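You operate a simulated robot arm through the tools that you are given. There is no shell and no other tool. Be economical: measure what you need, move in short steps, check, and stop when the job is done.

You are at the controls of a simulated two-armed robot. One attempt, no reset.

JOB
Fetch the blue-tipped board and set it on the clear plate. Then take the lid off the black steel tin and lay it down on the blue grid. Then fetch the yellow sponge and set it on the green test tray. Keep to this order. Set down upright: yellow sponge.

Only the result counts: the job must be done as asked and must still hold three seconds after the hand-in. Knocking over, shifting, dropping, spilling or breaking anything else fails it. A push-on lid holds only when it is set on centred and level and pressed home; a screw cap is set on level and turned clockwise until tight.

ROBOT AND FRAMES
Two 7-joint arms with two-finger parallel grippers on one trunk, on a base that drives. Base frame: it is fixed to the floor where the robot stands at the start and does not move with it; the origin is under the middle of the robot, x ahead of it, y to its left, z up; the surface under the hand at the start is at about z = 0.86. Readings come in m, degrees, newtons and seconds.
The left shoulder is at the start at [0.06, 0.143, 0.951], the right one opposite. With the tool pointing down near the work surface each hand reaches from about 0.32 to 0.74 m from the robot's upright axis, wherever it stands, measured 20 degrees to its own side. Places, roughly: black steel tin [-2, -1.5, 0.75]; blue-tipped board (20x7x2 cm) [0.5, 0.2, 0.9]; clear plate [-1.5, -1.5, 0.75]; green test tray [-5, -4.25, 1]; yellow sponge [-4.75, -4.25, 1]. Payload 1.57 kg a hand.
Tool frame (each hand has its own): the origin (TCP) lies between the finger pads and is the grasp point; the fingertips stand 0.03 m ahead of it; z points along the fingers, y is the line along which they close. Largest opening 0.11 m; finger width 0.024, thickness 0.012; the body of the gripper, 0.048 by 0.112 m, starts 0.078 m behind the TCP.
Orientation is that of the tool frame in the base frame, as a unit quaternion [x, y, z, w]. With the fingers straight down and closing along the base's y, the tool's x points along the base's -x, its y along +y and its z along -z.

CONTROLS
- The arms move only by the tool arm_command. It takes "left_increments", "right_increments" or both (then of equal length, played together; a hand with none holds still); each is a list of rows, each a list of 7 numbers: the turn, a rotation vector about the base's x, y, z in degrees, then the shift along the base's x, y, z in m, then the closure, from 0 (fully open) to 1 (shut). In form: [[ax, ay, az, x, y, z, hand], ...]. A call has 1 to 20 rows; each row shifts and turns the commanded pose from where the row before left it. Each row takes 0.2 s and may step no farther than 0.05 m and 8.6 degrees from the row before; otherwise, or with a gripper value out of range, the whole call is refused. A pose out of reach is approached as far as the arm can. The call stops where the force on the tool passes 40 N (or 10 N more than at its start, if that is more) or the arm is blocked; 0.2 s more then pass. Each finger travels about 0.045 m/s and halts on what it meets, pressing with about 30 N; the grip force reading is that of the motor and also rises with nothing between the fingers. The clock runs only during rows and for 0.2 s after the last one: add rows that do not move to give the fingers time. It gives the time, the measured TCP pose, the force on the tool (base axes), the opening and the grip force at its end, in the units of the frame above (readings bear some noise), with the torque about the TCP (base axes, N m) and any sound that the robot's microphone picked up.
- Cameras (640 x 400 px; columns grow to the right, rows downward): "scene" is now at [0.0498, 0.0267, 1.5691]; the picture's right is [0.33, -0.95, 0.00], its down [-0.64, -0.22, -0.74] and it looks along [0.70, 0.24, -0.68] (base axes); focal length 260 px, centre (320, 200). "left" rides on the left gripper at [0.07, -0.016, -0.141] in its tool frame; the picture's right is [0.23, 0.97, 0.00], its down [-0.86, 0.20, -0.48] and it looks along [-0.47, 0.11, 0.88] (tool axes); focal length 222 px, centre (320, 200). "right" rides on the right gripper at [0.07, 0.016, -0.141] in its tool frame; the picture's right is [-0.23, 0.97, 0.00], its down [-0.85, -0.20, -0.48] and it looks along [-0.47, -0.11, 0.88] (tool axes); focal length 222 px, centre (320, 200). There is no depth. A picture from a camera that has moved, and an enlarged one, comes with that camera's place and axes in the base frame and with its lens.
- capture(camera): a new picture of that camera. The clock stands still meanwhile.
- move_column(by): slides the trunk up (or, below 0, down) by that many m; the arms and the scene camera ride with it, the base frame stays. It gives what a move gives, with no picture.
- drive_base(legs): drives the robot by 1 to 6 legs, each [ahead, left, turn to the left] in m, m and degrees, along the robot's own axes; the way and the turn of a leg run together, so that a leg with both is an arc; at most 1.5 m and 180 degrees a leg. The arms and the cameras ride along, it lands a little off, and it stops where it bumps. It gives what a move gives.
- pan_tilt(pan, tilt): turns the head with the scene camera to pan (to the left, within 86 degrees either way) and tilt (down, from -29 to 69), counted from straight ahead of the robot. It gives what a move gives.
- enlarge(camera, box): a new picture of the part [left, top, right, bottom] of that camera's present view, enlarged. The clock stands still meanwhile.
- close_job(): hands the job in; it is judged then, once.

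Work in short steps. Places have to be worked out from the pictures, the camera data and where the tool is seen: move nearer, look again, correct. Check each grasp and each placing, and mend what went wrong. You have 165 turns and 138 pictures in all, those below and enlarged ones among them. Open the grippers and draw the arms clear of the work before you hand the job in, unless the task says otherwise; then end with one line.

The tools are called after "Emit:" as name(argument=value, ...) on one line, values as JSON. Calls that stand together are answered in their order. arm_command: Moves the arms, as the interface text tells. Its arguments: {"type":"object","properties":{"left_increments":{"type":"array"},"right_increments":{"type":"array"}},"required":[]} The other tools are called the same way: move_column (by) slides the trunk up or down; drive_base (legs) drives the base; pan_tilt (pan, tilt) turns the head that bears the scene camera; capture (camera) takes a picture; enlarge (camera, box) takes an enlarged picture of a part of a camera's view; close_job () hands the job in.

At the start:

```text
t: 0.0
left_position: [0.3491, 0.3017, 1.1402]
left_ee_rot: [0.0, 1.0, 0.0, 0.001]
left_force: [-0.2, 0.0, 0.3]
left_torque: [-0.01, 0.0, 0.0]
left_width: 0.1103
left_grip_force: 0.1
right_position: [0.4497, -0.0965, 1.0845]
right_ee_rot: [0.0, 1.0, 0.0, 0.0]
right_force: [-0.6, -0.8, 0.1]
right_torque: [-0.03, -0.01, -0.03]
right_width: 0.11
right_grip_force: 0.0
trunk travel left (down, up): [-0.55, 0.04]
robot x, y, heading: [0.0001, 0.0004, 0.2]
head pan, tilt: [19.0, 42.5]
```

scene: 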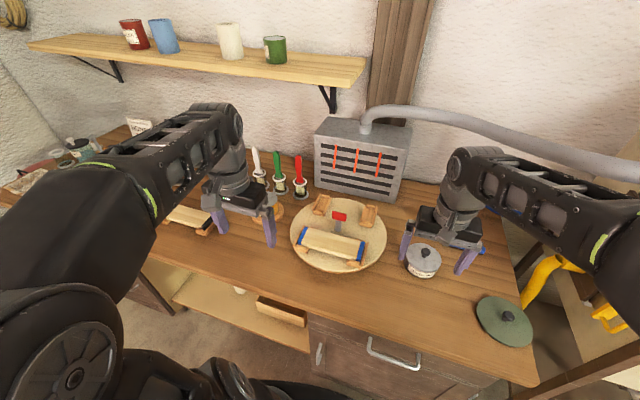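
right: 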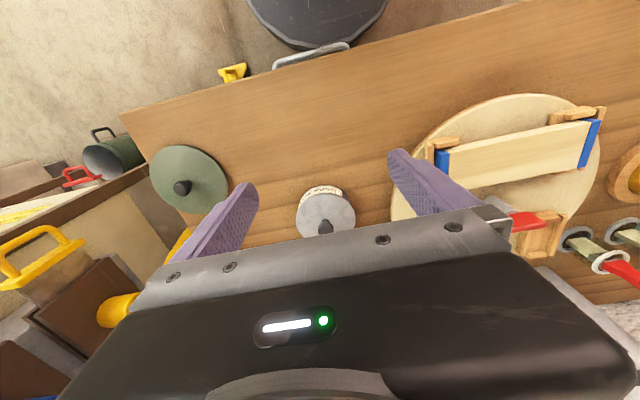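
left: 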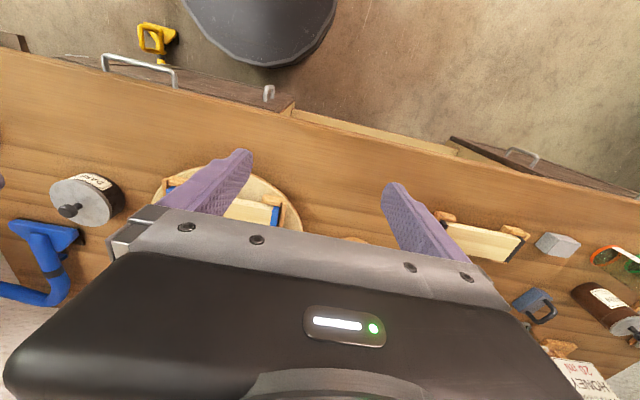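

I see a blue-tipped board on a round turntable in front of the robot; I enlarge it to see how it rests.

Emit:
enlarge(camera="scene", box=[240, 170, 440, 295])

Emit:
enlarge(camera="right", box=[380, 80, 640, 242])

```text
3.20 times, centred on (340, 232) of scene
camera zoom: at [0.0498, 0.0267, 1.5691], right [0.33, -0.95, 0.0], down [-0.64, -0.22, -0.74], along [0.7, 0.24, -0.68], focal length 830 px, centre (256, 96)
```

zoom: 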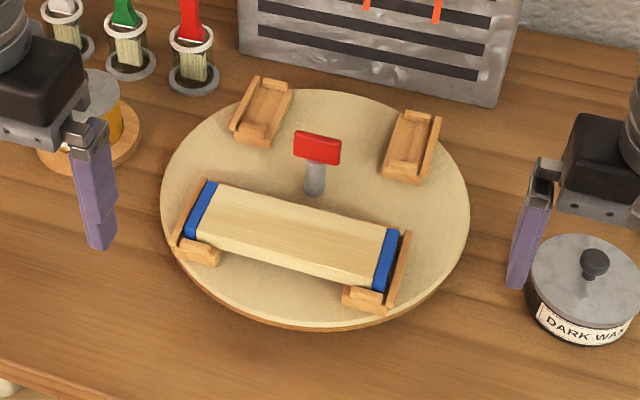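

```text
2.46 times, centred on (510, 161) of right
camera zoom: at [0.3816, -0.081, 1.226], right [0.23, 0.97, 0.0], down [0.85, -0.2, 0.48], along [0.47, -0.11, -0.88], focal length 547 px, centre (-148, 296)
```

zoom: 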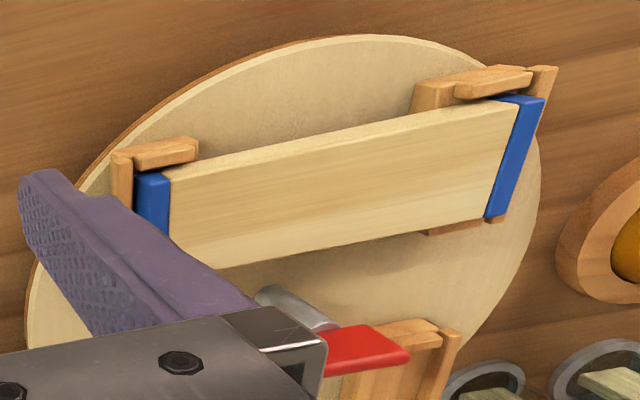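

Triangulating, the board's top is at about z 0.935, centred near (0.53, 0.155) and lying along y. I swing the left hand over it, turned 90° so the fingers close along x.

Emit:
arm_command(left_increments=[[0, 0, -8.2, 0.0165, -0.0134, 0, 0], [0, 0, -8.2, 0.0165, -0.0134, 0, 0], [0, 0, -8.2, 0.0165, -0.0134, 0, 0], [0, 0, -8.2, 0.0165, -0.0134, 0, 0], [0, 0, -8.2, 0.0165, -0.0134, 0, 0], [0, 0, -8.2, 0.0165, -0.0134, 0, 0], [0, 0, -8.2, 0.0165, -0.0134, 0, 0], [0, 0, -8.2, 0.0165, -0.0134, 0, 0], [0, 0, -8.2, 0.0165, -0.0134, 0, 0], [0, 0, -8.2, 0.0165, -0.0134, 0, 0], [0, 0, -8, 0.016, -0.013, 0, 0], [0, 0, 0, 0, 0, -0.02, 0]])

Emit:
capture(camera="left")

Emit:
capture(camera="scene")

```text
t: 2.6
left_position: [0.5236, 0.1567, 1.1058]
left_ee_rot: [0.708, 0.707, 0.0, 0.0]
left_force: [-0.2, -0.3, -0.3]
left_torque: [0.06, 0.0, -0.03]
left_width: 0.1099
left_grip_force: 0.1
left hand out of reach, approached as far as the arm can: row 9, 10, 11
right_position: [0.4504, -0.0968, 1.0849]
right_ee_rot: [0.0, 1.0, 0.001, 0.0]
right_force: [0.4, 0.1, 0.1]
right_torque: [-0.01, 0.02, 0.0]
right_width: 0.1098
right_grip_force: 0.0
trunk travel left (down, up): [-0.55, 0.04]
robot x, y, heading: [-0.0006, 0.0003, 0.1]
head pan, tilt: [19.0, 42.5]
```

```text
132 pictures are left
camera left: at [0.506, 0.226, 1.2473], right [0.97, 0.23, 0.0], down [0.2, -0.86, 0.48], along [0.11, -0.47, -0.88], focal length 222 px, centre (320, 200)
```

left: 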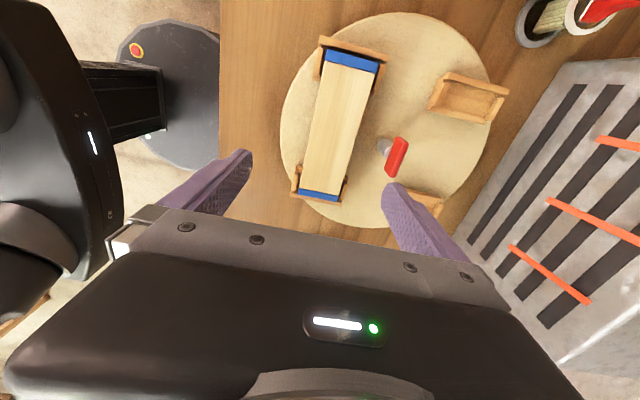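

```text
131 pictures are left
camera scene: at [0.0498, 0.0262, 1.5691], right [0.33, -0.95, 0.0], down [-0.64, -0.22, -0.74], along [0.7, 0.24, -0.68], focal length 260 px, centre (320, 200)
```

scene: 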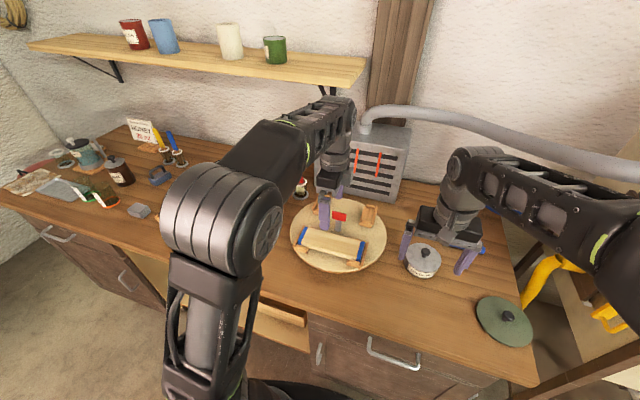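

The left camera puts the board's centre at about (0.543, 0.158) with top z≈0.915. I shift forward and descend halfway for a closer look.

Emit:
arm_command(left_increments=[[0, 0, 0, 0.02, 0.001, -0.02, 0], [0, 0, 0, 0, 0, -0.03, 0], [0, 0, 0, 0, 0, -0.03, 0], [0, 0, 0, 0, 0, -0.02, 0], [0, 0, 0, 0, 0, 0, 0]])

Emit:
capture(camera="left")

Emit:
enlarge(camera="scene", box=[260, 160, 420, 285])

```text
t: 3.8
left_position: [0.5433, 0.1577, 1.0044]
left_ee_rot: [0.707, 0.707, 0.0, 0.0]
left_force: [-0.2, 0.6, -0.2]
left_torque: [-0.03, -0.03, 0.0]
left_width: 0.11
left_grip_force: 0.1
right_position: [0.4514, -0.0966, 1.0853]
right_ee_rot: [0.0, 1.0, 0.0, 0.0]
right_force: [0.0, 0.3, 0.3]
right_torque: [-0.01, 0.01, -0.01]
right_width: 0.1101
right_grip_force: 0.0
trunk travel left (down, up): [-0.55, 0.04]
robot x, y, heading: [-0.0005, 0.0008, -0.0]
head pan, tilt: [19.0, 42.5]
```

```text
130 pictures are left
camera left: at [0.5272, 0.2264, 1.1467], right [0.97, 0.23, 0.0], down [0.2, -0.86, 0.48], along [0.11, -0.47, -0.88], focal length 222 px, centre (320, 200)
```

left: 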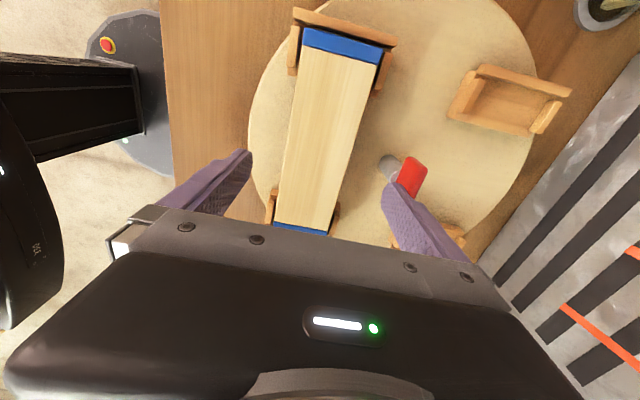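

```text
3.20 times, centred on (340, 222) of scene
camera zoom: at [0.05, 0.0266, 1.5691], right [0.33, -0.95, 0.0], down [-0.64, -0.22, -0.74], along [0.7, 0.24, -0.68], focal length 830 px, centre (256, 128)
```

zoom: 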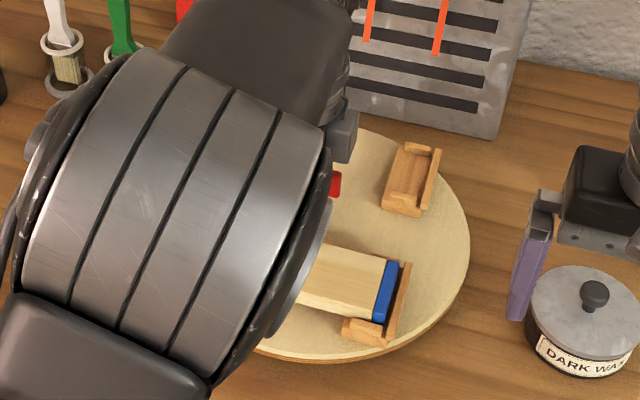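

Corner fits give the centre as (0.541, 0.159), width 0.07, aligned with y. I part-close to about 0.094, descend to z≈0.915 and grip.

Emit:
arm_command(left_increments=[[0, 0, 0, -0.002, 0.001, 0, 0.15], [0, 0, 0, 0, 0, -0.03, 0.15], [0, 0, 0, 0, 0, -0.03, 0.15], [0, 0, 0, 0, 0, -0.02, 0.15], [0, 0, 0, 0, 0, -0.009, 0.15], [0, 0, 0, 0, 0, 0, 0.15], [0, 0, 0, 0, 0, 0, 0.4], [0, 0, 0, 0, 0, 0, 0.5], [0, 0, 0, 0, 0, 0, 0.5], [0, 0, 0, 0, 0, 0, 0.5]])

Emit:
capture(camera="left")

```text
t: 5.0
left_position: [0.5437, 0.157, 0.9245]
left_ee_rot: [0.708, 0.707, 0.002, 0.005]
left_force: [-4.5, -1.1, 26.6]
left_torque: [0.13, 1.62, 0.08]
left_width: 0.0977
left_grip_force: 3.1
right_position: [0.4504, -0.0974, 1.0871]
right_ee_rot: [0.0, 1.0, 0.001, 0.0]
right_force: [-0.1, 0.9, -0.7]
right_torque: [-0.06, 0.05, -0.02]
right_width: 0.11
right_grip_force: 0.2
trunk travel left (down, up): [-0.55, 0.04]
robot x, y, heading: [-0.0009, 0.0004, -0.2]
head pan, tilt: [19.0, 42.5]
stopped in row 6 (left hand): the force on the tool passed its limit at 49 N (the readings are from after the stop); the commanded pose is now the measured one
```

```text
128 pictures are left
camera left: at [0.5268, 0.227, 1.066], right [0.97, 0.23, 0.01], down [0.19, -0.85, 0.48], along [0.12, -0.47, -0.88], focal length 222 px, centre (320, 200)
```

left: 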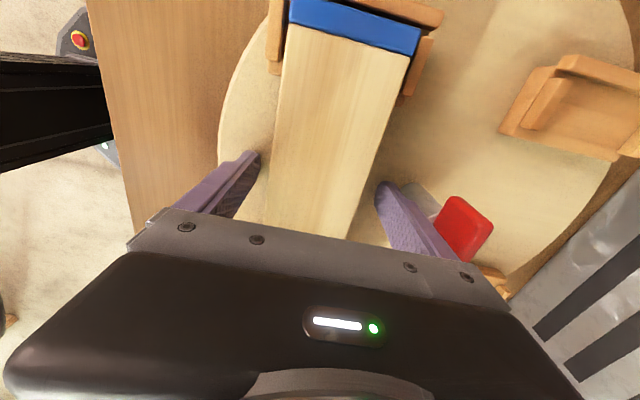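

The near fingertip met the surface (tips ≈0.894). I back off 3 mm and close on the board there.

Emit:
arm_command(left_increments=[[0, 0, 0, -0.002, 0, 0.004, 0.15], [0, 0, 0, 0, 0, 0, 0.25], [0, 0, 0, 0, 0, 0, 0.35], [0, 0, 0, 0, 0, 0, 0.5], [0, 0, 0, 0, 0, 0, 0.5], [0, 0, 0, 0, 0, 0, 0.5]])

Emit:
capture(camera="left")

```text
t: 6.4
left_position: [0.5429, 0.1574, 0.9254]
left_ee_rot: [0.707, 0.707, 0.002, 0.003]
left_force: [0.8, 0.3, -0.6]
left_torque: [-0.03, -0.01, -0.02]
left_width: 0.0647
left_grip_force: 30.2
right_position: [0.4519, -0.0965, 1.0852]
right_ee_rot: [0.001, 1.0, 0.001, 0.0]
right_force: [-0.6, -0.5, 0.0]
right_torque: [0.0, 0.01, 0.0]
right_width: 0.1101
right_grip_force: 0.1
trunk travel left (down, up): [-0.55, 0.04]
robot x, y, heading: [-0.0009, -0.0012, -0.1]
head pan, tilt: [19.0, 42.5]
```

```text
127 pictures are left
camera left: at [0.5253, 0.2279, 1.0672], right [0.97, 0.23, 0.01], down [0.2, -0.85, 0.48], along [0.12, -0.47, -0.88], focal length 222 px, centre (320, 200)
```

left: 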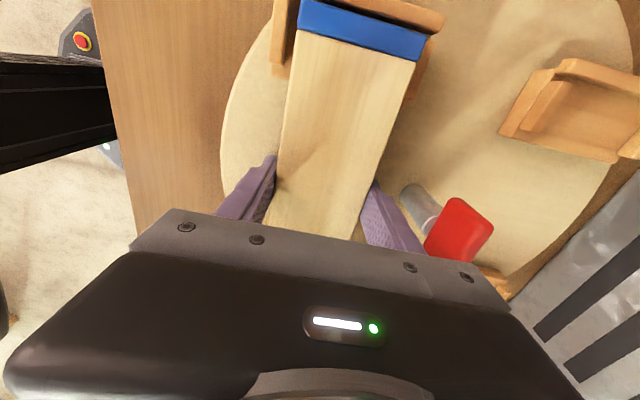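

The board is gripped at 0.065 m with 30 N. I lift it straight up slowly to clear the cradles.

Emit:
arm_command(left_increments=[[0, 0, 0, 0, 0, 0.01, 0.6], [0, 0, 0, 0, 0, 0.015, 0.6], [0, 0, 0, 0, 0, 0.02, 0.6], [0, 0, 0, 0, 0, 0.03, 0.6], [0, 0, 0, 0, 0, 0.03, 0.6], [0, 0, 0, 0, 0, 0.03, 0.6], [0, 0, 0, 0, 0, 0, 0.6]])

Emit:
capture(camera="left")

Emit:
capture(camera="scene")

```text
t: 8.0
left_position: [0.5427, 0.1578, 1.061]
left_ee_rot: [0.707, 0.707, 0.002, 0.003]
left_force: [-1.1, -0.9, -0.8]
left_torque: [0.01, -0.02, 0.01]
left_width: 0.0646
left_grip_force: 29.3
right_position: [0.451, -0.097, 1.0839]
right_ee_rot: [0.0, 1.0, 0.0, 0.0]
right_force: [-0.7, 0.4, -0.1]
right_torque: [0.03, 0.0, 0.0]
right_width: 0.11
right_grip_force: 0.1
trunk travel left (down, up): [-0.55, 0.04]
robot x, y, heading: [-0.0008, 0.0043, -0.0]
head pan, tilt: [19.0, 42.5]
```

```text
126 pictures are left
camera left: at [0.5255, 0.2273, 1.203], right [0.97, 0.23, 0.01], down [0.2, -0.85, 0.48], along [0.12, -0.47, -0.88], focal length 222 px, centre (320, 200)
```

left: 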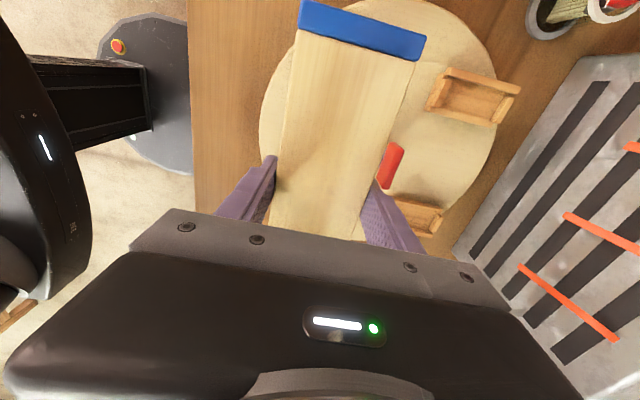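

```text
125 pictures are left
camera scene: at [0.0502, 0.0267, 1.5691], right [0.33, -0.95, 0.0], down [-0.64, -0.22, -0.74], along [0.7, 0.24, -0.68], focal length 260 px, centre (320, 200)
```

scene: 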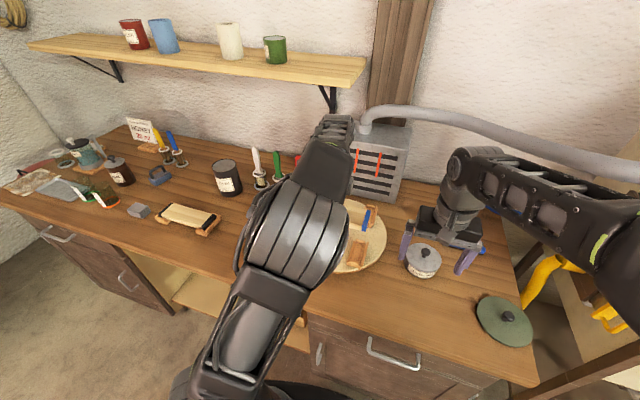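

The board is held. Before driving I look around to the right and the left.

Emit:
pan_tilt(pan=-85, tilt=25)

Emit:
capture(camera="scene")

Emit:
pan_tilt(pan=85, tilt=25)

Emit:
capture(camera="scene")

```text
t: 9.8
left_position: [0.5417, 0.1568, 1.0622]
left_ee_rot: [0.707, 0.707, 0.002, 0.004]
left_force: [-0.6, -0.1, -1.0]
left_torque: [0.03, -0.03, 0.02]
left_width: 0.0649
left_grip_force: 29.8
right_position: [0.45, -0.0972, 1.0856]
right_ee_rot: [0.0, 1.0, 0.0, 0.0]
right_force: [0.0, 0.1, -1.0]
right_torque: [0.05, -0.01, 0.0]
right_width: 0.1099
right_grip_force: 0.0
trunk travel left (down, up): [-0.55, 0.04]
robot x, y, heading: [-0.0019, -0.0014, -0.2]
head pan, tilt: [-85.0, 25.0]
```

```text
124 pictures are left
camera scene: at [-0.0206, -0.0922, 1.5961], right [-1.0, -0.09, 0.0], down [-0.04, 0.42, -0.91], along [0.08, -0.9, -0.42], focal length 260 px, centre (320, 200)
```

scene: 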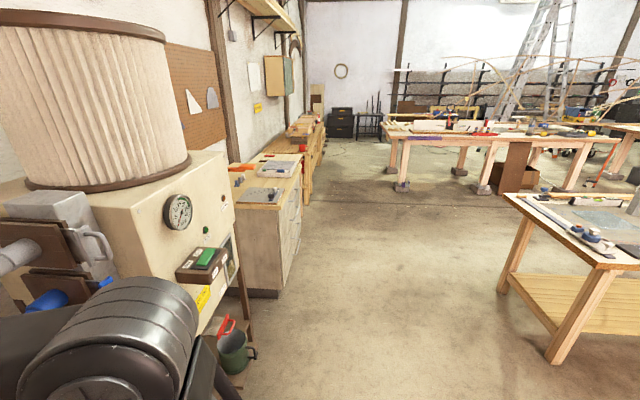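

```text
t: 12.4
left_position: [0.5418, 0.1573, 1.0602]
left_ee_rot: [0.707, 0.707, 0.001, 0.003]
left_force: [0.2, -0.7, -1.4]
left_torque: [-0.01, 0.01, 0.03]
left_width: 0.0644
left_grip_force: 30.2
right_position: [0.4505, -0.0964, 1.0845]
right_ee_rot: [0.0, 1.0, 0.0, 0.0]
right_force: [0.2, -0.9, -1.0]
right_torque: [0.01, 0.01, -0.01]
right_width: 0.1102
right_grip_force: 0.1
trunk travel left (down, up): [-0.55, 0.04]
robot x, y, heading: [-0.0013, 0.0014, 0.1]
head pan, tilt: [85.0, 25.0]
```

```text
123 pictures are left
camera scene: at [-0.0206, 0.0914, 1.5961], right [1.0, -0.09, 0.0], down [-0.04, -0.42, -0.91], along [0.08, 0.9, -0.42], focal length 260 px, centre (320, 200)
```

scene: 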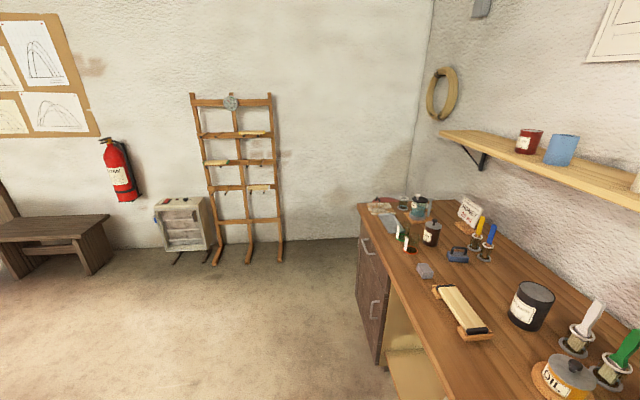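

The table with plate and tin has its near corner at about (-1.3, -1.35), so I will approach it facing -y. I back off the bench, turn right 90° and look.

Emit:
drive_base(legs=[[-0.75, 0, 0], [0, 0, -90]])

Emit:
pan_tilt(pan=-40, tilt=30)

Emit:
capture(camera="scene")

```text
t: 20.2
left_position: [-0.5768, -0.5403, 1.0616]
left_ee_rot: [1.0, 0.001, -0.001, 0.003]
left_force: [-1.0, -0.7, -1.1]
left_torque: [-0.02, 0.03, 0.01]
left_width: 0.0648
left_grip_force: 30.4
right_position: [-0.8307, -0.4497, 1.0849]
right_ee_rot: [0.706, 0.708, -0.001, 0.0]
right_force: [-0.3, 0.0, -1.1]
right_torque: [0.03, 0.0, -0.01]
right_width: 0.1098
right_grip_force: 0.1
trunk travel left (down, up): [-0.55, 0.04]
robot x, y, heading: [-0.7405, 0.0029, -90.0]
head pan, tilt: [85.0, 25.0]
```

```text
t: 22.3
left_position: [-0.5754, -0.5398, 1.0616]
left_ee_rot: [1.0, 0.002, -0.001, 0.004]
left_force: [-0.9, 0.0, -0.7]
left_torque: [0.02, 0.0, -0.03]
left_width: 0.0647
left_grip_force: 29.9
right_position: [-0.8312, -0.451, 1.0853]
right_ee_rot: [0.706, 0.708, 0.0, 0.0]
right_force: [1.0, 0.4, 0.2]
right_torque: [-0.05, -0.02, 0.01]
right_width: 0.1099
right_grip_force: 0.0
trunk travel left (down, up): [-0.55, 0.04]
robot x, y, heading: [-0.7332, 0.0025, -89.8]
head pan, tilt: [-40.0, 30.0]
```

```text
122 pictures are left
camera scene: at [-0.7927, -0.039, 1.5881], right [-0.77, 0.64, 0.0], down [0.32, 0.38, -0.87], along [-0.55, -0.67, -0.5], focal length 260 px, centre (320, 200)
```

scene: 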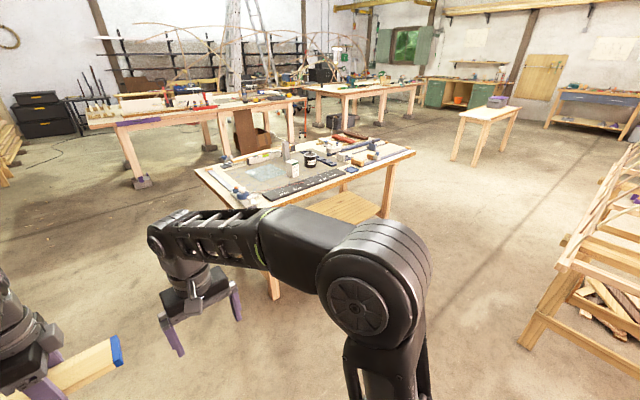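

Emit:
enlarge(camera="scene", box=[185, 115, 425, 265])

```text
2.67 times, centred on (305, 190) of scene
camera zoom: at [-0.7927, -0.039, 1.5881], right [-0.77, 0.64, 0.0], down [0.32, 0.38, -0.87], along [-0.55, -0.67, -0.5], focal length 692 px, centre (360, 227)
```

zoom: 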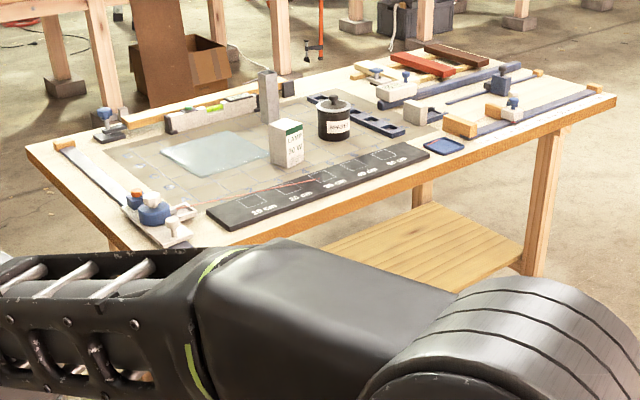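

The clear plate is the glass square on the gridded sheet, near (-1.66, -1.7); the tin is further along. I strafe right in front of the plate and look straight.

Emit:
drive_base(legs=[[0, -0.95, 0], [0.3, 0, 0]])

Emit:
pan_tilt(pan=0, tilt=35)

Emit:
capture(camera="scene")

```text
t: 28.9
left_position: [-1.5393, -0.8365, 1.0599]
left_ee_rot: [1.0, 0.003, -0.001, 0.003]
left_force: [-0.1, -0.2, -1.8]
left_torque: [0.02, 0.01, 0.0]
left_width: 0.0646
left_grip_force: 29.8
right_position: [-1.7938, -0.7451, 1.0837]
right_ee_rot: [0.705, 0.709, 0.0, 0.0]
right_force: [0.2, 0.2, -0.4]
right_torque: [0.0, 0.03, 0.01]
right_width: 0.1098
right_grip_force: 0.1
trunk travel left (down, up): [-0.55, 0.04]
robot x, y, heading: [-1.7001, -0.2923, -89.8]
head pan, tilt: [-40.0, 30.0]
```

```text
t: 30.0
left_position: [-1.539, -0.8365, 1.062]
left_ee_rot: [1.0, 0.002, -0.002, 0.004]
left_force: [-0.1, 0.6, -1.4]
left_torque: [-0.01, -0.01, 0.0]
left_width: 0.065
left_grip_force: 30.0
right_position: [-1.7953, -0.7442, 1.0843]
right_ee_rot: [0.705, 0.709, -0.001, 0.0]
right_force: [-0.3, 0.9, 0.0]
right_torque: [0.02, 0.03, -0.01]
right_width: 0.1101
right_grip_force: 0.1
trunk travel left (down, up): [-0.55, 0.04]
robot x, y, heading: [-1.6983, -0.2936, -89.7]
head pan, tilt: [0.0, 35.0]
```

```text
120 pictures are left
camera scene: at [-1.699, -0.3518, 1.5804], right [-1.0, 0.0, 0.0], down [0.0, 0.57, -0.82], along [0.0, -0.82, -0.57], focal length 260 px, centre (320, 200)
```

scene: 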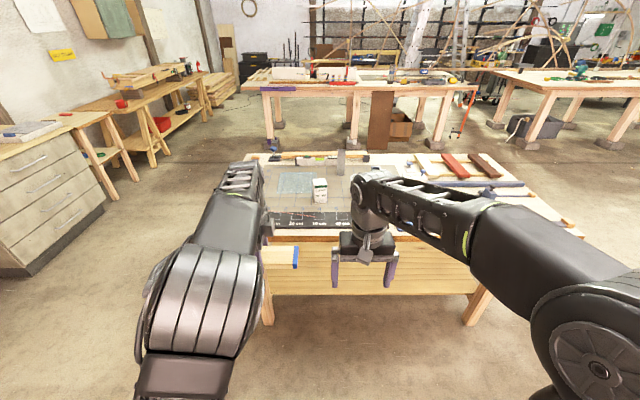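

Emit:
enlarge(camera="scene", box=[225, 140, 425, 265])

```text
3.20 times, centred on (325, 202) of scene
camera zoom: at [-1.699, -0.3518, 1.5804], right [-1.0, 0.0, 0.0], down [0.0, 0.57, -0.82], along [0.0, -0.82, -0.57], focal length 830 px, centre (304, 192)
```

zoom: 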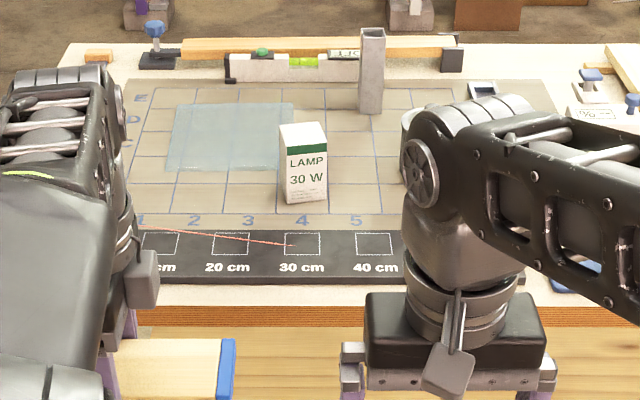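

The plate spans roughly x -1.44..-1.68, y -1.62..-1.87; the table edge is at y≈-1.27. I drive forward to about y=-0.85 and look down to check base clearance.

Emit:
drive_base(legs=[[0.55, 0, 0]])

Emit:
pan_tilt(pan=0, tilt=68)

Emit:
capture(camera="scene")

Emit:
pan_tilt(pan=-15, tilt=45)

Emit:
capture(camera="scene")

Emit:
capture(camera="left")

Emit:
capture(camera="right")

```text
t: 33.1
left_position: [-1.5302, -1.3744, 1.0602]
left_ee_rot: [1.0, 0.007, -0.001, 0.004]
left_force: [-0.5, 0.4, -1.5]
left_torque: [0.07, 0.0, 0.0]
left_width: 0.0647
left_grip_force: 29.7
right_position: [-1.7849, -1.2866, 1.0843]
right_ee_rot: [0.702, 0.712, 0.0, 0.0]
right_force: [0.9, -0.1, -0.5]
right_torque: [0.01, -0.01, -0.01]
right_width: 0.1102
right_grip_force: 0.1
trunk travel left (down, up): [-0.55, 0.04]
robot x, y, heading: [-1.694, -0.8341, -89.2]
head pan, tilt: [0.0, 35.0]
```

```text
t: 34.1
left_position: [-1.5299, -1.3742, 1.0611]
left_ee_rot: [1.0, 0.006, 0.0, 0.003]
left_force: [0.3, -0.9, -1.0]
left_torque: [0.02, 0.0, 0.0]
left_width: 0.0644
left_grip_force: 29.5
right_position: [-1.7858, -1.2856, 1.0849]
right_ee_rot: [0.702, 0.712, 0.0, 0.001]
right_force: [-0.4, 0.2, -0.3]
right_torque: [0.03, 0.02, 0.03]
right_width: 0.1099
right_grip_force: 0.2
trunk travel left (down, up): [-0.55, 0.04]
robot x, y, heading: [-1.6927, -0.8385, -89.3]
head pan, tilt: [0.0, 68.0]
```

```text
118 pictures are left
camera scene: at [-1.6936, -0.8614, 1.5375], right [-1.0, -0.01, 0.0], down [-0.01, 0.93, -0.38], along [0.01, -0.38, -0.93], focal length 260 px, centre (320, 200)
```

scene: 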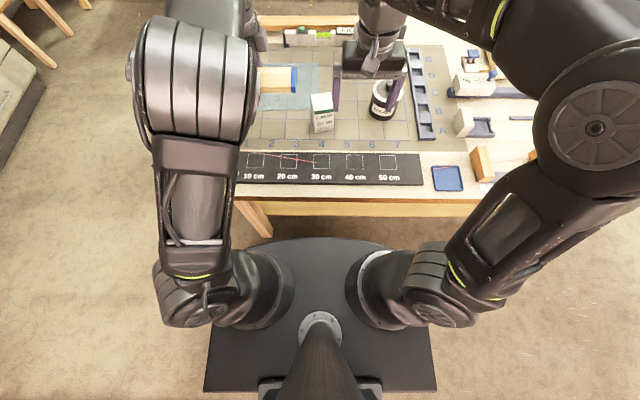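

```text
t: 35.0
left_position: [-1.5298, -1.3737, 1.0611]
left_ee_rot: [1.0, 0.007, -0.001, 0.003]
left_force: [0.5, 0.8, -0.6]
left_torque: [0.03, 0.02, -0.03]
left_width: 0.0647
left_grip_force: 30.1
right_position: [-1.7862, -1.2867, 1.0849]
right_ee_rot: [0.702, 0.712, 0.0, 0.0]
right_force: [0.0, 0.1, 0.5]
right_torque: [0.02, 0.0, 0.0]
right_width: 0.11
right_grip_force: 0.0
trunk travel left (down, up): [-0.55, 0.04]
robot x, y, heading: [-1.6952, -0.8322, -89.4]
head pan, tilt: [-15.0, 45.0]
```

```text
117 pictures are left
camera scene: at [-1.7143, -0.8833, 1.5655], right [-0.97, 0.24, 0.0], down [0.17, 0.69, -0.71], along [-0.17, -0.69, -0.71], focal length 260 px, centre (320, 200)
```

scene: 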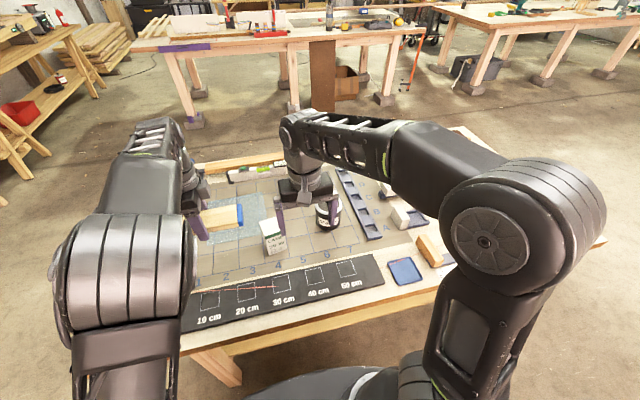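

```text
116 pictures are left
camera left: at [-1.4593, -1.3558, 1.2026], right [0.24, -0.97, 0.01], down [-0.85, -0.21, 0.48], along [-0.47, -0.12, -0.88], focal length 222 px, centre (320, 200)
```

left: 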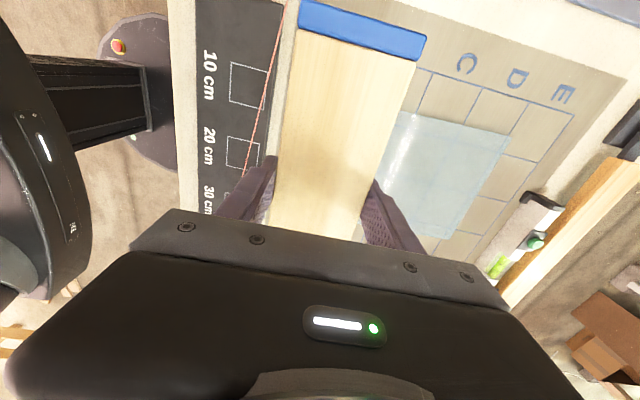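

```text
115 pictures are left
camera right: at [-1.7696, -1.2166, 1.2259], right [0.98, -0.21, 0.0], down [-0.19, -0.86, 0.48], along [-0.1, -0.47, -0.88], focal length 222 px, centre (320, 200)
```

right: 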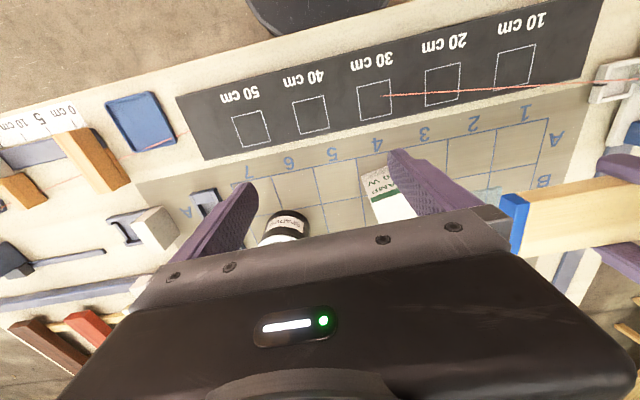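

Triangulating again, the mat is at z≈0.84 and the plate at about x -1.47..-1.68, y -1.51..-1.69; the blue grid is the mat marked 1–7/A–E. I check the clearance between base and table with a downward view.

Emit:
pan_tilt(pan=0, tilt=69)

Emit:
enlarge(camera="scene", box=[200, 40, 470, 260])

```text
t: 35.8
left_position: [-1.5285, -1.3741, 1.0609]
left_ee_rot: [1.0, 0.007, -0.001, 0.004]
left_force: [0.7, 0.1, -0.5]
left_torque: [0.02, 0.04, 0.02]
left_width: 0.0647
left_grip_force: 29.8
right_position: [-1.785, -1.286, 1.0842]
right_ee_rot: [0.703, 0.712, 0.0, 0.0]
right_force: [-0.1, 0.6, -0.8]
right_torque: [-0.01, -0.02, 0.01]
right_width: 0.11
right_grip_force: 0.0
trunk travel left (down, up): [-0.55, 0.04]
robot x, y, heading: [-1.6924, -0.8345, -89.1]
head pan, tilt: [0.0, 68.8]
```

```text
1.82 times, centred on (335, 150) of scene
camera zoom: at [-1.6936, -0.8605, 1.5367], right [-1.0, -0.01, 0.0], down [-0.01, 0.93, -0.36], along [0.01, -0.36, -0.93], focal length 472 px, centre (293, 291)
```

zoom: 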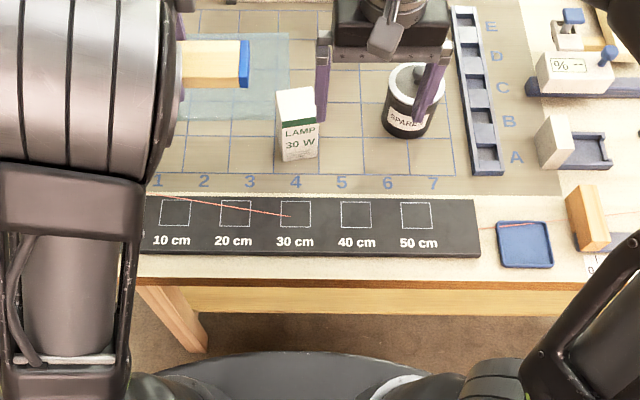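

There is about 5–7 cm free ahead of the base. I drive 0.045 m forward.

Emit:
drive_base(legs=[[0.045, 0, 0]])

```text
t: 36.7
left_position: [-1.5285, -1.4207, 1.0593]
left_ee_rot: [1.0, 0.007, 0.0, 0.003]
left_force: [-0.4, -0.2, -1.2]
left_torque: [0.0, -0.01, 0.01]
left_width: 0.0646
left_grip_force: 30.0
right_position: [-1.7844, -1.3333, 1.084]
right_ee_rot: [0.702, 0.712, 0.001, 0.0]
right_force: [-0.6, -0.3, -1.5]
right_torque: [0.07, 0.01, 0.05]
right_width: 0.11
right_grip_force: 0.0
trunk travel left (down, up): [-0.55, 0.04]
robot x, y, heading: [-1.6925, -0.8789, -89.2]
head pan, tilt: [0.0, 68.8]
```

Now I move the left hand out over the plate at height and look.

Emit:
arm_command(left_increments=[[0, 0, 0, -0.009, -0.033, 0, 0.6], [0, 0, 0, -0.009, -0.033, 0, 0.6], [0, 0, 0, -0.009, -0.033, -0.01, 0.6], [0, 0, 0, -0.009, -0.033, -0.02, 0.6], [0, 0, 0, -0.008, -0.033, -0.02, 0.6], [0, 0, 0, 0, 0, 0, 0.6]])

Emit:
capture(camera="left")

Emit:
pan_tilt(pan=0, tilt=50)

Emit:
capture(camera="scene")

```text
t: 38.1
left_position: [-1.5906, -1.4843, 0.9922]
left_ee_rot: [1.0, 0.007, -0.001, 0.006]
left_force: [-0.2, 0.1, -1.6]
left_torque: [-0.02, -0.02, 0.0]
left_width: 0.0647
left_grip_force: 29.8
left hand out of reach, approached as far as the arm can: row 2, 3, 4, 5
right_position: [-1.7856, -1.3314, 1.0852]
right_ee_rot: [0.702, 0.712, 0.0, 0.0]
right_force: [0.4, -0.2, -0.5]
right_torque: [-0.06, -0.01, -0.01]
right_width: 0.11
right_grip_force: 0.0
trunk travel left (down, up): [-0.55, 0.04]
robot x, y, heading: [-1.6961, -0.8789, -89.2]
head pan, tilt: [0.0, 68.8]
```

```text
113 pictures are left
camera left: at [-1.5198, -1.4665, 1.1335], right [0.24, -0.97, 0.01], down [-0.85, -0.21, 0.48], along [-0.47, -0.12, -0.88], focal length 222 px, centre (320, 200)
```

left: 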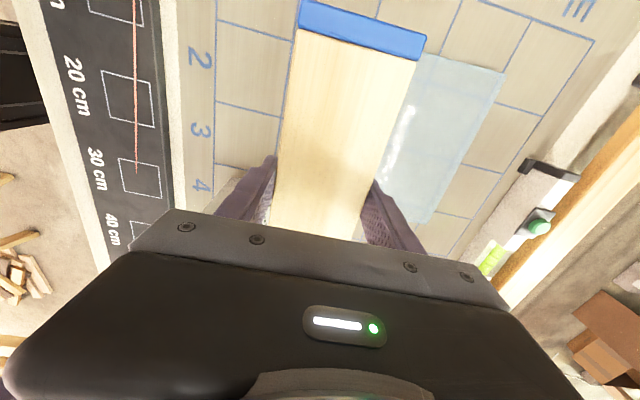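

```text
t: 39.0
left_position: [-1.5901, -1.4853, 0.9916]
left_ee_rot: [1.0, 0.007, -0.001, 0.005]
left_force: [0.0, -0.3, -1.5]
left_torque: [-0.01, 0.01, 0.01]
left_width: 0.0648
left_grip_force: 30.0
right_position: [-1.7846, -1.3317, 1.0843]
right_ee_rot: [0.702, 0.712, 0.0, 0.0]
right_force: [0.4, -0.2, 1.0]
right_torque: [0.01, 0.01, 0.01]
right_width: 0.1097
right_grip_force: 0.0
trunk travel left (down, up): [-0.55, 0.04]
robot x, y, heading: [-1.6956, -0.8776, -89.3]
head pan, tilt: [0.0, 50.0]
```

```text
112 pictures are left
camera scene: at [-1.6927, -0.9264, 1.5586], right [-1.0, -0.01, 0.0], down [-0.01, 0.77, -0.64], along [0.01, -0.64, -0.77], focal length 260 px, centre (320, 200)
```

scene: 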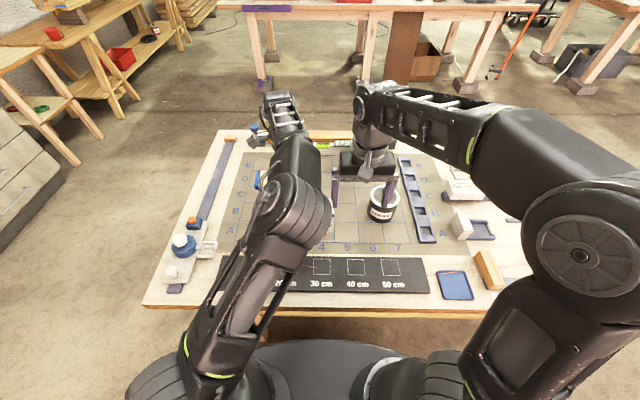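

The hand stops short of reach at this height. Plate works out to x -1.466..-1.672, y -1.465..-1.67 (centre -1.57, -1.568). I raise the trunk 0.04 and then go out while descending.

Emit:
move_column(by=0.04)

Emit:
arm_command(left_increments=[[0, 0, 0, 0.01, -0.02, -0.02, 0.6], [0, 0, 0, 0.01, -0.02, -0.02, 0.6], [0, 0, 0, 0, -0.02, -0.02, 0.6], [0, 0, 0, 0, -0.01, -0.01, 0.6], [0, 0, 0, 0, 0, 0, 0.6]])

```text
t: 39.8
left_position: [-1.5902, -1.486, 1.0318]
left_ee_rot: [1.0, 0.006, -0.001, 0.005]
left_force: [-0.6, 1.1, -1.3]
left_torque: [0.0, -0.03, 0.0]
left_width: 0.0645
left_grip_force: 30.1
right_position: [-1.7843, -1.3321, 1.1252]
right_ee_rot: [0.702, 0.713, -0.001, 0.0]
right_force: [0.1, -0.8, 0.5]
right_torque: [0.01, -0.02, 0.01]
right_width: 0.1098
right_grip_force: 0.1
trunk travel left (down, up): [-0.59, 0.0]
robot x, y, heading: [-1.6908, -0.8773, -89.2]
head pan, tilt: [0.0, 50.0]
```

```text
t: 41.0
left_position: [-1.5888, -1.4873, 0.971]
left_ee_rot: [1.0, 0.007, 0.0, 0.007]
left_force: [-0.1, -0.1, -1.0]
left_torque: [0.02, 0.02, -0.03]
left_width: 0.0645
left_grip_force: 29.8
left hand out of reach, approached as far as the arm can: row 1, 2, 3, 4
right_position: [-1.7849, -1.3313, 1.1248]
right_ee_rot: [0.702, 0.713, 0.001, -0.001]
right_force: [-0.5, -0.4, 0.9]
right_torque: [-0.02, -0.01, 0.04]
right_width: 0.1096
right_grip_force: 0.1
trunk travel left (down, up): [-0.59, 0.0]
robot x, y, heading: [-1.6961, -0.8798, -89.5]
head pan, tilt: [0.0, 50.0]
```

Raising did not help, so the wrist yaw limits the reach. The board also fits the square plate diagonally, so I turn the hand 45° back and retry the reach.

Emit:
arm_command(left_increments=[[0, 0, 0, 0, 0, 0.03, 0.6], [0, 0, 7.5, 0, 0, 0, 0.6], [0, 0, 7.5, 0, 0, 0, 0.6], [0, 0, 7.5, 0, 0, 0, 0.6], [0, 0, 7.5, 0, 0, 0, 0.6], [0, 0, 7.5, 0, 0, 0, 0.6], [0, 0, 7.5, 0.01, 0, 0, 0.6], [0, 0, 0, 0.01, -0.03, 0, 0.6], [0, 0, 0, 0, -0.03, -0.01, 0.6], [0, 0, 0, 0, -0.02, -0.01, 0.6], [0, 0, 0, 0, 0, 0, 0.6]])

Emit:
capture(camera="left")

```text
t: 43.4
left_position: [-1.5866, -1.4861, 0.9858]
left_ee_rot: [0.921, 0.389, 0.002, 0.006]
left_force: [0.6, 0.1, -1.1]
left_torque: [0.03, -0.03, 0.0]
left_width: 0.0647
left_grip_force: 29.7
left hand out of reach, approached as far as the arm can: row 8, 9, 10
right_position: [-1.7849, -1.3315, 1.1249]
right_ee_rot: [0.702, 0.712, 0.001, 0.0]
right_force: [0.9, 0.5, 0.2]
right_torque: [0.02, -0.02, -0.02]
right_width: 0.1101
right_grip_force: 0.0
trunk travel left (down, up): [-0.59, 0.0]
robot x, y, heading: [-1.6965, -0.8767, -89.1]
head pan, tilt: [0.0, 50.0]
```

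```text
111 pictures are left
camera left: at [-1.5506, -1.4244, 1.1277], right [0.86, -0.52, 0.01], down [-0.46, -0.75, 0.48], along [-0.24, -0.42, -0.88], focal length 222 px, centre (320, 200)
```

left: 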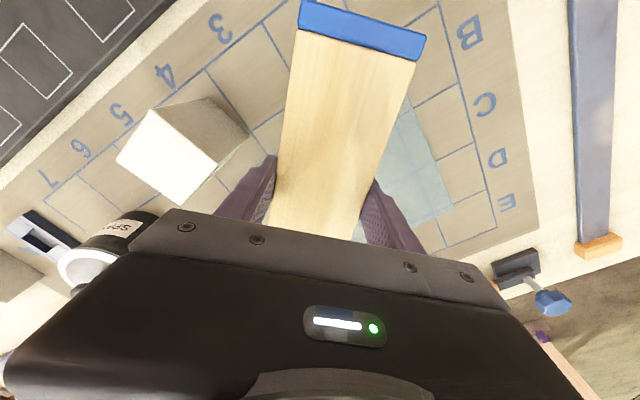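

Still limited, and the sideways part was not followed either, so the arm seems stuck on a joint limit. I test the reach further to the robot's left (20° side) at this height.

Emit:
arm_command(left_increments=[[0, 0, 0, 0.02, 0.03, 0, 0.6], [0, 0, 0, 0.04, 0, 0, 0.6], [0, 0, 0, 0.04, 0, 0, 0.6], [0, 0, 0, 0.03, -0.02, 0, 0.6], [0, 0, 0, 0, -0.03, 0, 0.6], [0, 0, 0, 0, -0.03, 0, 0.6], [0, 0, 0, 0, -0.03, 0, 0.6], [0, 0, 0, 0, -0.03, 0, 0.6], [0, 0, 0, 0, 0, 0, 0.6]])

```text
t: 45.4
left_position: [-1.523, -1.4651, 1.0035]
left_ee_rot: [0.921, 0.389, 0.001, 0.006]
left_force: [-0.1, -0.5, -1.0]
left_torque: [0.0, 0.01, -0.01]
left_width: 0.0646
left_grip_force: 29.9
left hand out of reach, approached as far as the arm can: row 3, 4, 5, 6, 7, 8
right_position: [-1.7842, -1.3308, 1.1246]
right_ee_rot: [0.702, 0.712, 0.0, 0.0]
right_force: [0.7, 0.2, 0.3]
right_torque: [0.01, -0.01, 0.02]
right_width: 0.11
right_grip_force: 0.0
trunk travel left (down, up): [-0.59, 0.0]
robot x, y, heading: [-1.6973, -0.8766, -89.3]
head pan, tilt: [0.0, 50.0]
```

Reach at this height is about 0.615 m from the axis; the spec's 0.74 m applies near the surface. I descend to z≈0.93 here and then reach outward.

Emit:
arm_command(left_increments=[[0, 0, 0, 0, 0.02, -0.01, 0.6], [0, 0, 0, 0, 0, -0.02, 0.6], [0, 0, 0, 0, 0, -0.02, 0.6], [0, 0, 0, 0, 0, -0.02, 0.6], [0, 0, 0, 0, -0.02, 0, 0.6], [0, 0, 0, 0, -0.02, 0, 0.6], [0, 0, 0, -0.02, -0.02, 0, 0.6], [0, 0, 0, -0.01, -0.02, 0, 0.6], [0, 0, 0, 0, 0, 0, 0.6]])

Emit:
capture(camera="scene")

```text
t: 47.4
left_position: [-1.5727, -1.4792, 0.9421]
left_ee_rot: [0.921, 0.389, 0.0, 0.007]
left_force: [-1.5, 0.3, -1.4]
left_torque: [0.0, -0.01, -0.01]
left_width: 0.0648
left_grip_force: 30.0
left hand out of reach, approached as far as the arm can: row 5, 6, 7, 8
right_position: [-1.7848, -1.3317, 1.1249]
right_ee_rot: [0.702, 0.712, 0.0, 0.0]
right_force: [0.0, -1.2, 0.5]
right_torque: [0.01, -0.01, 0.0]
right_width: 0.1099
right_grip_force: 0.1
trunk travel left (down, up): [-0.59, 0.0]
robot x, y, heading: [-1.6948, -0.8774, -89.6]
head pan, tilt: [0.0, 50.0]
```

```text
110 pictures are left
camera scene: at [-1.6927, -0.9265, 1.5984], right [-1.0, -0.01, 0.0], down [-0.01, 0.77, -0.64], along [0.01, -0.64, -0.77], focal length 260 px, centre (320, 200)
```

scene: 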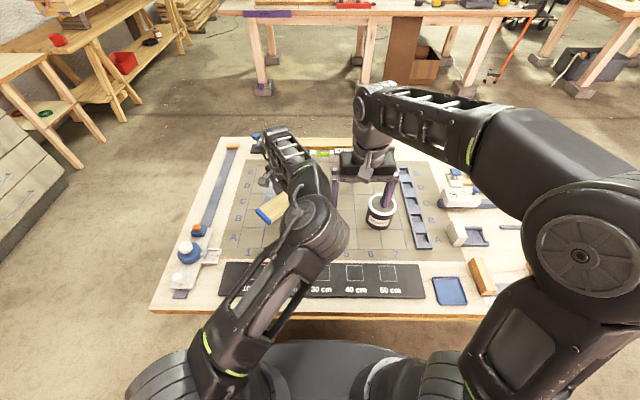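

Still stuck at the same radius, so the elbow may be in a bad posture from the earlier wrist turn. I retract, turn the hand to its original yaw and extend again.

Emit:
arm_command(left_increments=[[0, 0, 0, 0.01, 0.03, 0.02, 0.6], [0, 0, 0, 0.01, 0.03, 0.03, 0.6], [0, 0, 7.5, 0, 0.03, 0, 0.6], [0, 0, 7.5, 0, 0.03, 0, 0.6], [0, 0, 7.5, 0, 0.02, 0, 0.6], [0, 0, 7.5, 0, 0, 0, 0.6], [0, 0, 7.5, 0, 0, 0, 0.6], [0, 0, 7.5, 0, 0, 0, 0.6], [0, 0, 0, 0, -0.03, 0, 0.6], [0, 0, 0, 0, -0.04, 0, 0.6], [0, 0, 0, 0, -0.04, 0, 0.6], [0, 0, 0, 0, -0.04, 0, 0.6], [0, 0, 0, 0, -0.03, 0, 0.6], [0, 0, 0, 0, 0, 0, 0.6]])

Emit:
capture(camera="left")

```text
t: 50.4
left_position: [-1.563, -1.4799, 0.9935]
left_ee_rot: [0.702, 0.712, 0.004, 0.005]
left_force: [0.2, -0.7, -1.7]
left_torque: [0.03, -0.01, 0.0]
left_width: 0.0645
left_grip_force: 29.8
left hand out of reach, approached as far as the arm can: row 12, 13
right_position: [-1.7846, -1.3313, 1.1242]
right_ee_rot: [0.702, 0.712, 0.001, 0.001]
right_force: [1.1, 0.4, -0.8]
right_torque: [-0.02, -0.02, -0.01]
right_width: 0.1102
right_grip_force: 0.0
trunk travel left (down, up): [-0.59, 0.0]
robot x, y, heading: [-1.6959, -0.8778, -89.5]
head pan, tilt: [0.0, 50.0]
```

```text
109 pictures are left
camera left: at [-1.5817, -1.4093, 1.1351], right [0.97, 0.24, 0.01], down [0.21, -0.85, 0.48], along [0.13, -0.47, -0.88], focal length 222 px, centre (320, 200)
```

left: 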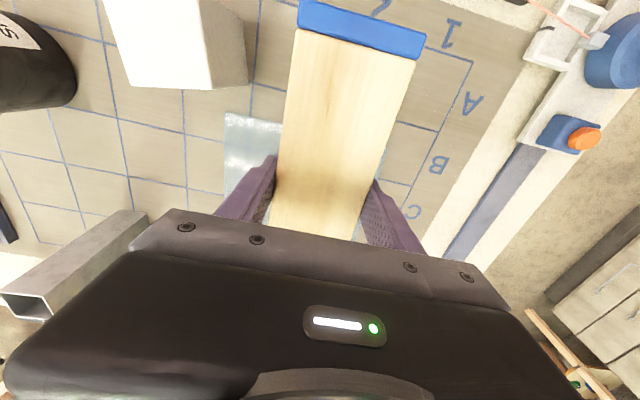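

The limit is real. The base top is only z≈0.2, below the shelf (≈0.3), so the base can go under the table between the legs (x -1.37 and -2.65). I lift and retract the board a little, then shift right and further forward.

Emit:
arm_command(left_increments=[[0, 0, 0, 0, 0.03, 0.03, 0.6], [0, 0, 0, 0, 0.03, 0.03, 0.6], [0, 0, 0, 0, 0.02, 0, 0.6]])

Emit:
drive_base(legs=[[-0.03, 0, 0], [0, -0.18, 0], [0.08, 0, 0]])

Emit:
pan_tilt(pan=0, tilt=69)

Emit:
capture(camera="scene")

```text
t: 51.2
left_position: [-1.5611, -1.4005, 1.0539]
left_ee_rot: [0.702, 0.712, 0.004, 0.004]
left_force: [0.2, 0.8, -1.0]
left_torque: [0.03, -0.03, 0.01]
left_width: 0.0647
left_grip_force: 29.7
right_position: [-1.7854, -1.3301, 1.1238]
right_ee_rot: [0.702, 0.712, -0.001, 0.001]
right_force: [0.2, 1.0, -0.3]
right_torque: [-0.04, 0.01, 0.0]
right_width: 0.1099
right_grip_force: 0.0
trunk travel left (down, up): [-0.59, 0.0]
robot x, y, heading: [-1.6931, -0.8771, -89.5]
head pan, tilt: [0.0, 50.0]
```

```text
t: 53.8
left_position: [-1.7447, -1.4546, 1.0528]
left_ee_rot: [0.701, 0.713, 0.004, 0.004]
left_force: [1.1, 0.4, -1.0]
left_torque: [0.02, 0.05, 0.01]
left_width: 0.0643
left_grip_force: 29.8
right_position: [-1.9667, -1.3853, 1.1245]
right_ee_rot: [0.7, 0.714, 0.0, 0.0]
right_force: [-0.1, -0.2, 0.6]
right_torque: [0.04, 0.03, -0.01]
right_width: 0.1101
right_grip_force: 0.1
trunk travel left (down, up): [-0.59, 0.0]
robot x, y, heading: [-1.8786, -0.9311, -89.1]
head pan, tilt: [0.0, 50.0]
```

```text
t: 54.6
left_position: [-1.7454, -1.4536, 1.0536]
left_ee_rot: [0.7, 0.714, 0.004, 0.004]
left_force: [0.7, -0.6, -1.2]
left_torque: [0.01, 0.03, 0.01]
left_width: 0.0646
left_grip_force: 29.8
right_position: [-1.9677, -1.3851, 1.1246]
right_ee_rot: [0.7, 0.714, 0.0, 0.0]
right_force: [0.3, 0.1, -0.9]
right_torque: [-0.03, 0.01, 0.03]
right_width: 0.1102
right_grip_force: 0.0
trunk travel left (down, up): [-0.59, 0.0]
robot x, y, heading: [-1.8777, -0.9281, -89.0]
head pan, tilt: [0.0, 68.8]
```

```text
108 pictures are left
camera scene: at [-1.8777, -0.958, 1.5765], right [-1.0, -0.02, 0.0], down [-0.02, 0.93, -0.36], along [0.01, -0.36, -0.93], focal length 260 px, centre (320, 200)
```

scene: 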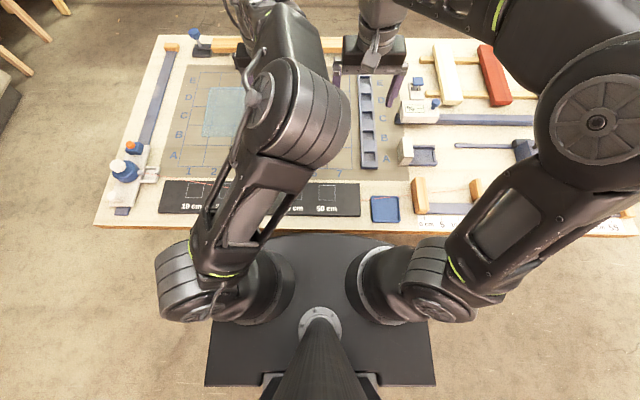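

No bump; the base slides under. I advance another 0.08 m.

Emit:
drive_base(legs=[[0.08, 0, 0]])

Emit:
capture(camera="scene")

```text
t: 55.9
left_position: [-1.7434, -1.5265, 1.0534]
left_ee_rot: [0.701, 0.714, 0.003, 0.004]
left_force: [-0.3, 0.2, -1.1]
left_torque: [-0.05, 0.03, 0.03]
left_width: 0.0646
left_grip_force: 30.1
right_position: [-1.9661, -1.4592, 1.1256]
right_ee_rot: [0.701, 0.713, -0.001, 0.001]
right_force: [0.4, -0.2, -0.1]
right_torque: [-0.05, -0.01, 0.01]
right_width: 0.11
right_grip_force: 0.0
trunk travel left (down, up): [-0.59, 0.0]
robot x, y, heading: [-1.8745, -1.0023, -88.7]
head pan, tilt: [0.0, 68.8]
stopped in leg 1: the robot was blocked; the commanded pose is now the measured one
```

```text
107 pictures are left
camera scene: at [-1.8762, -1.0307, 1.5765], right [-1.0, -0.02, 0.0], down [-0.02, 0.93, -0.36], along [0.01, -0.36, -0.93], focal length 260 px, centre (320, 200)
```

scene: 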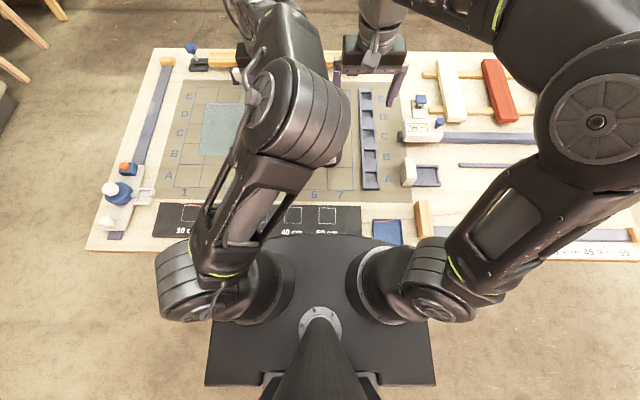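

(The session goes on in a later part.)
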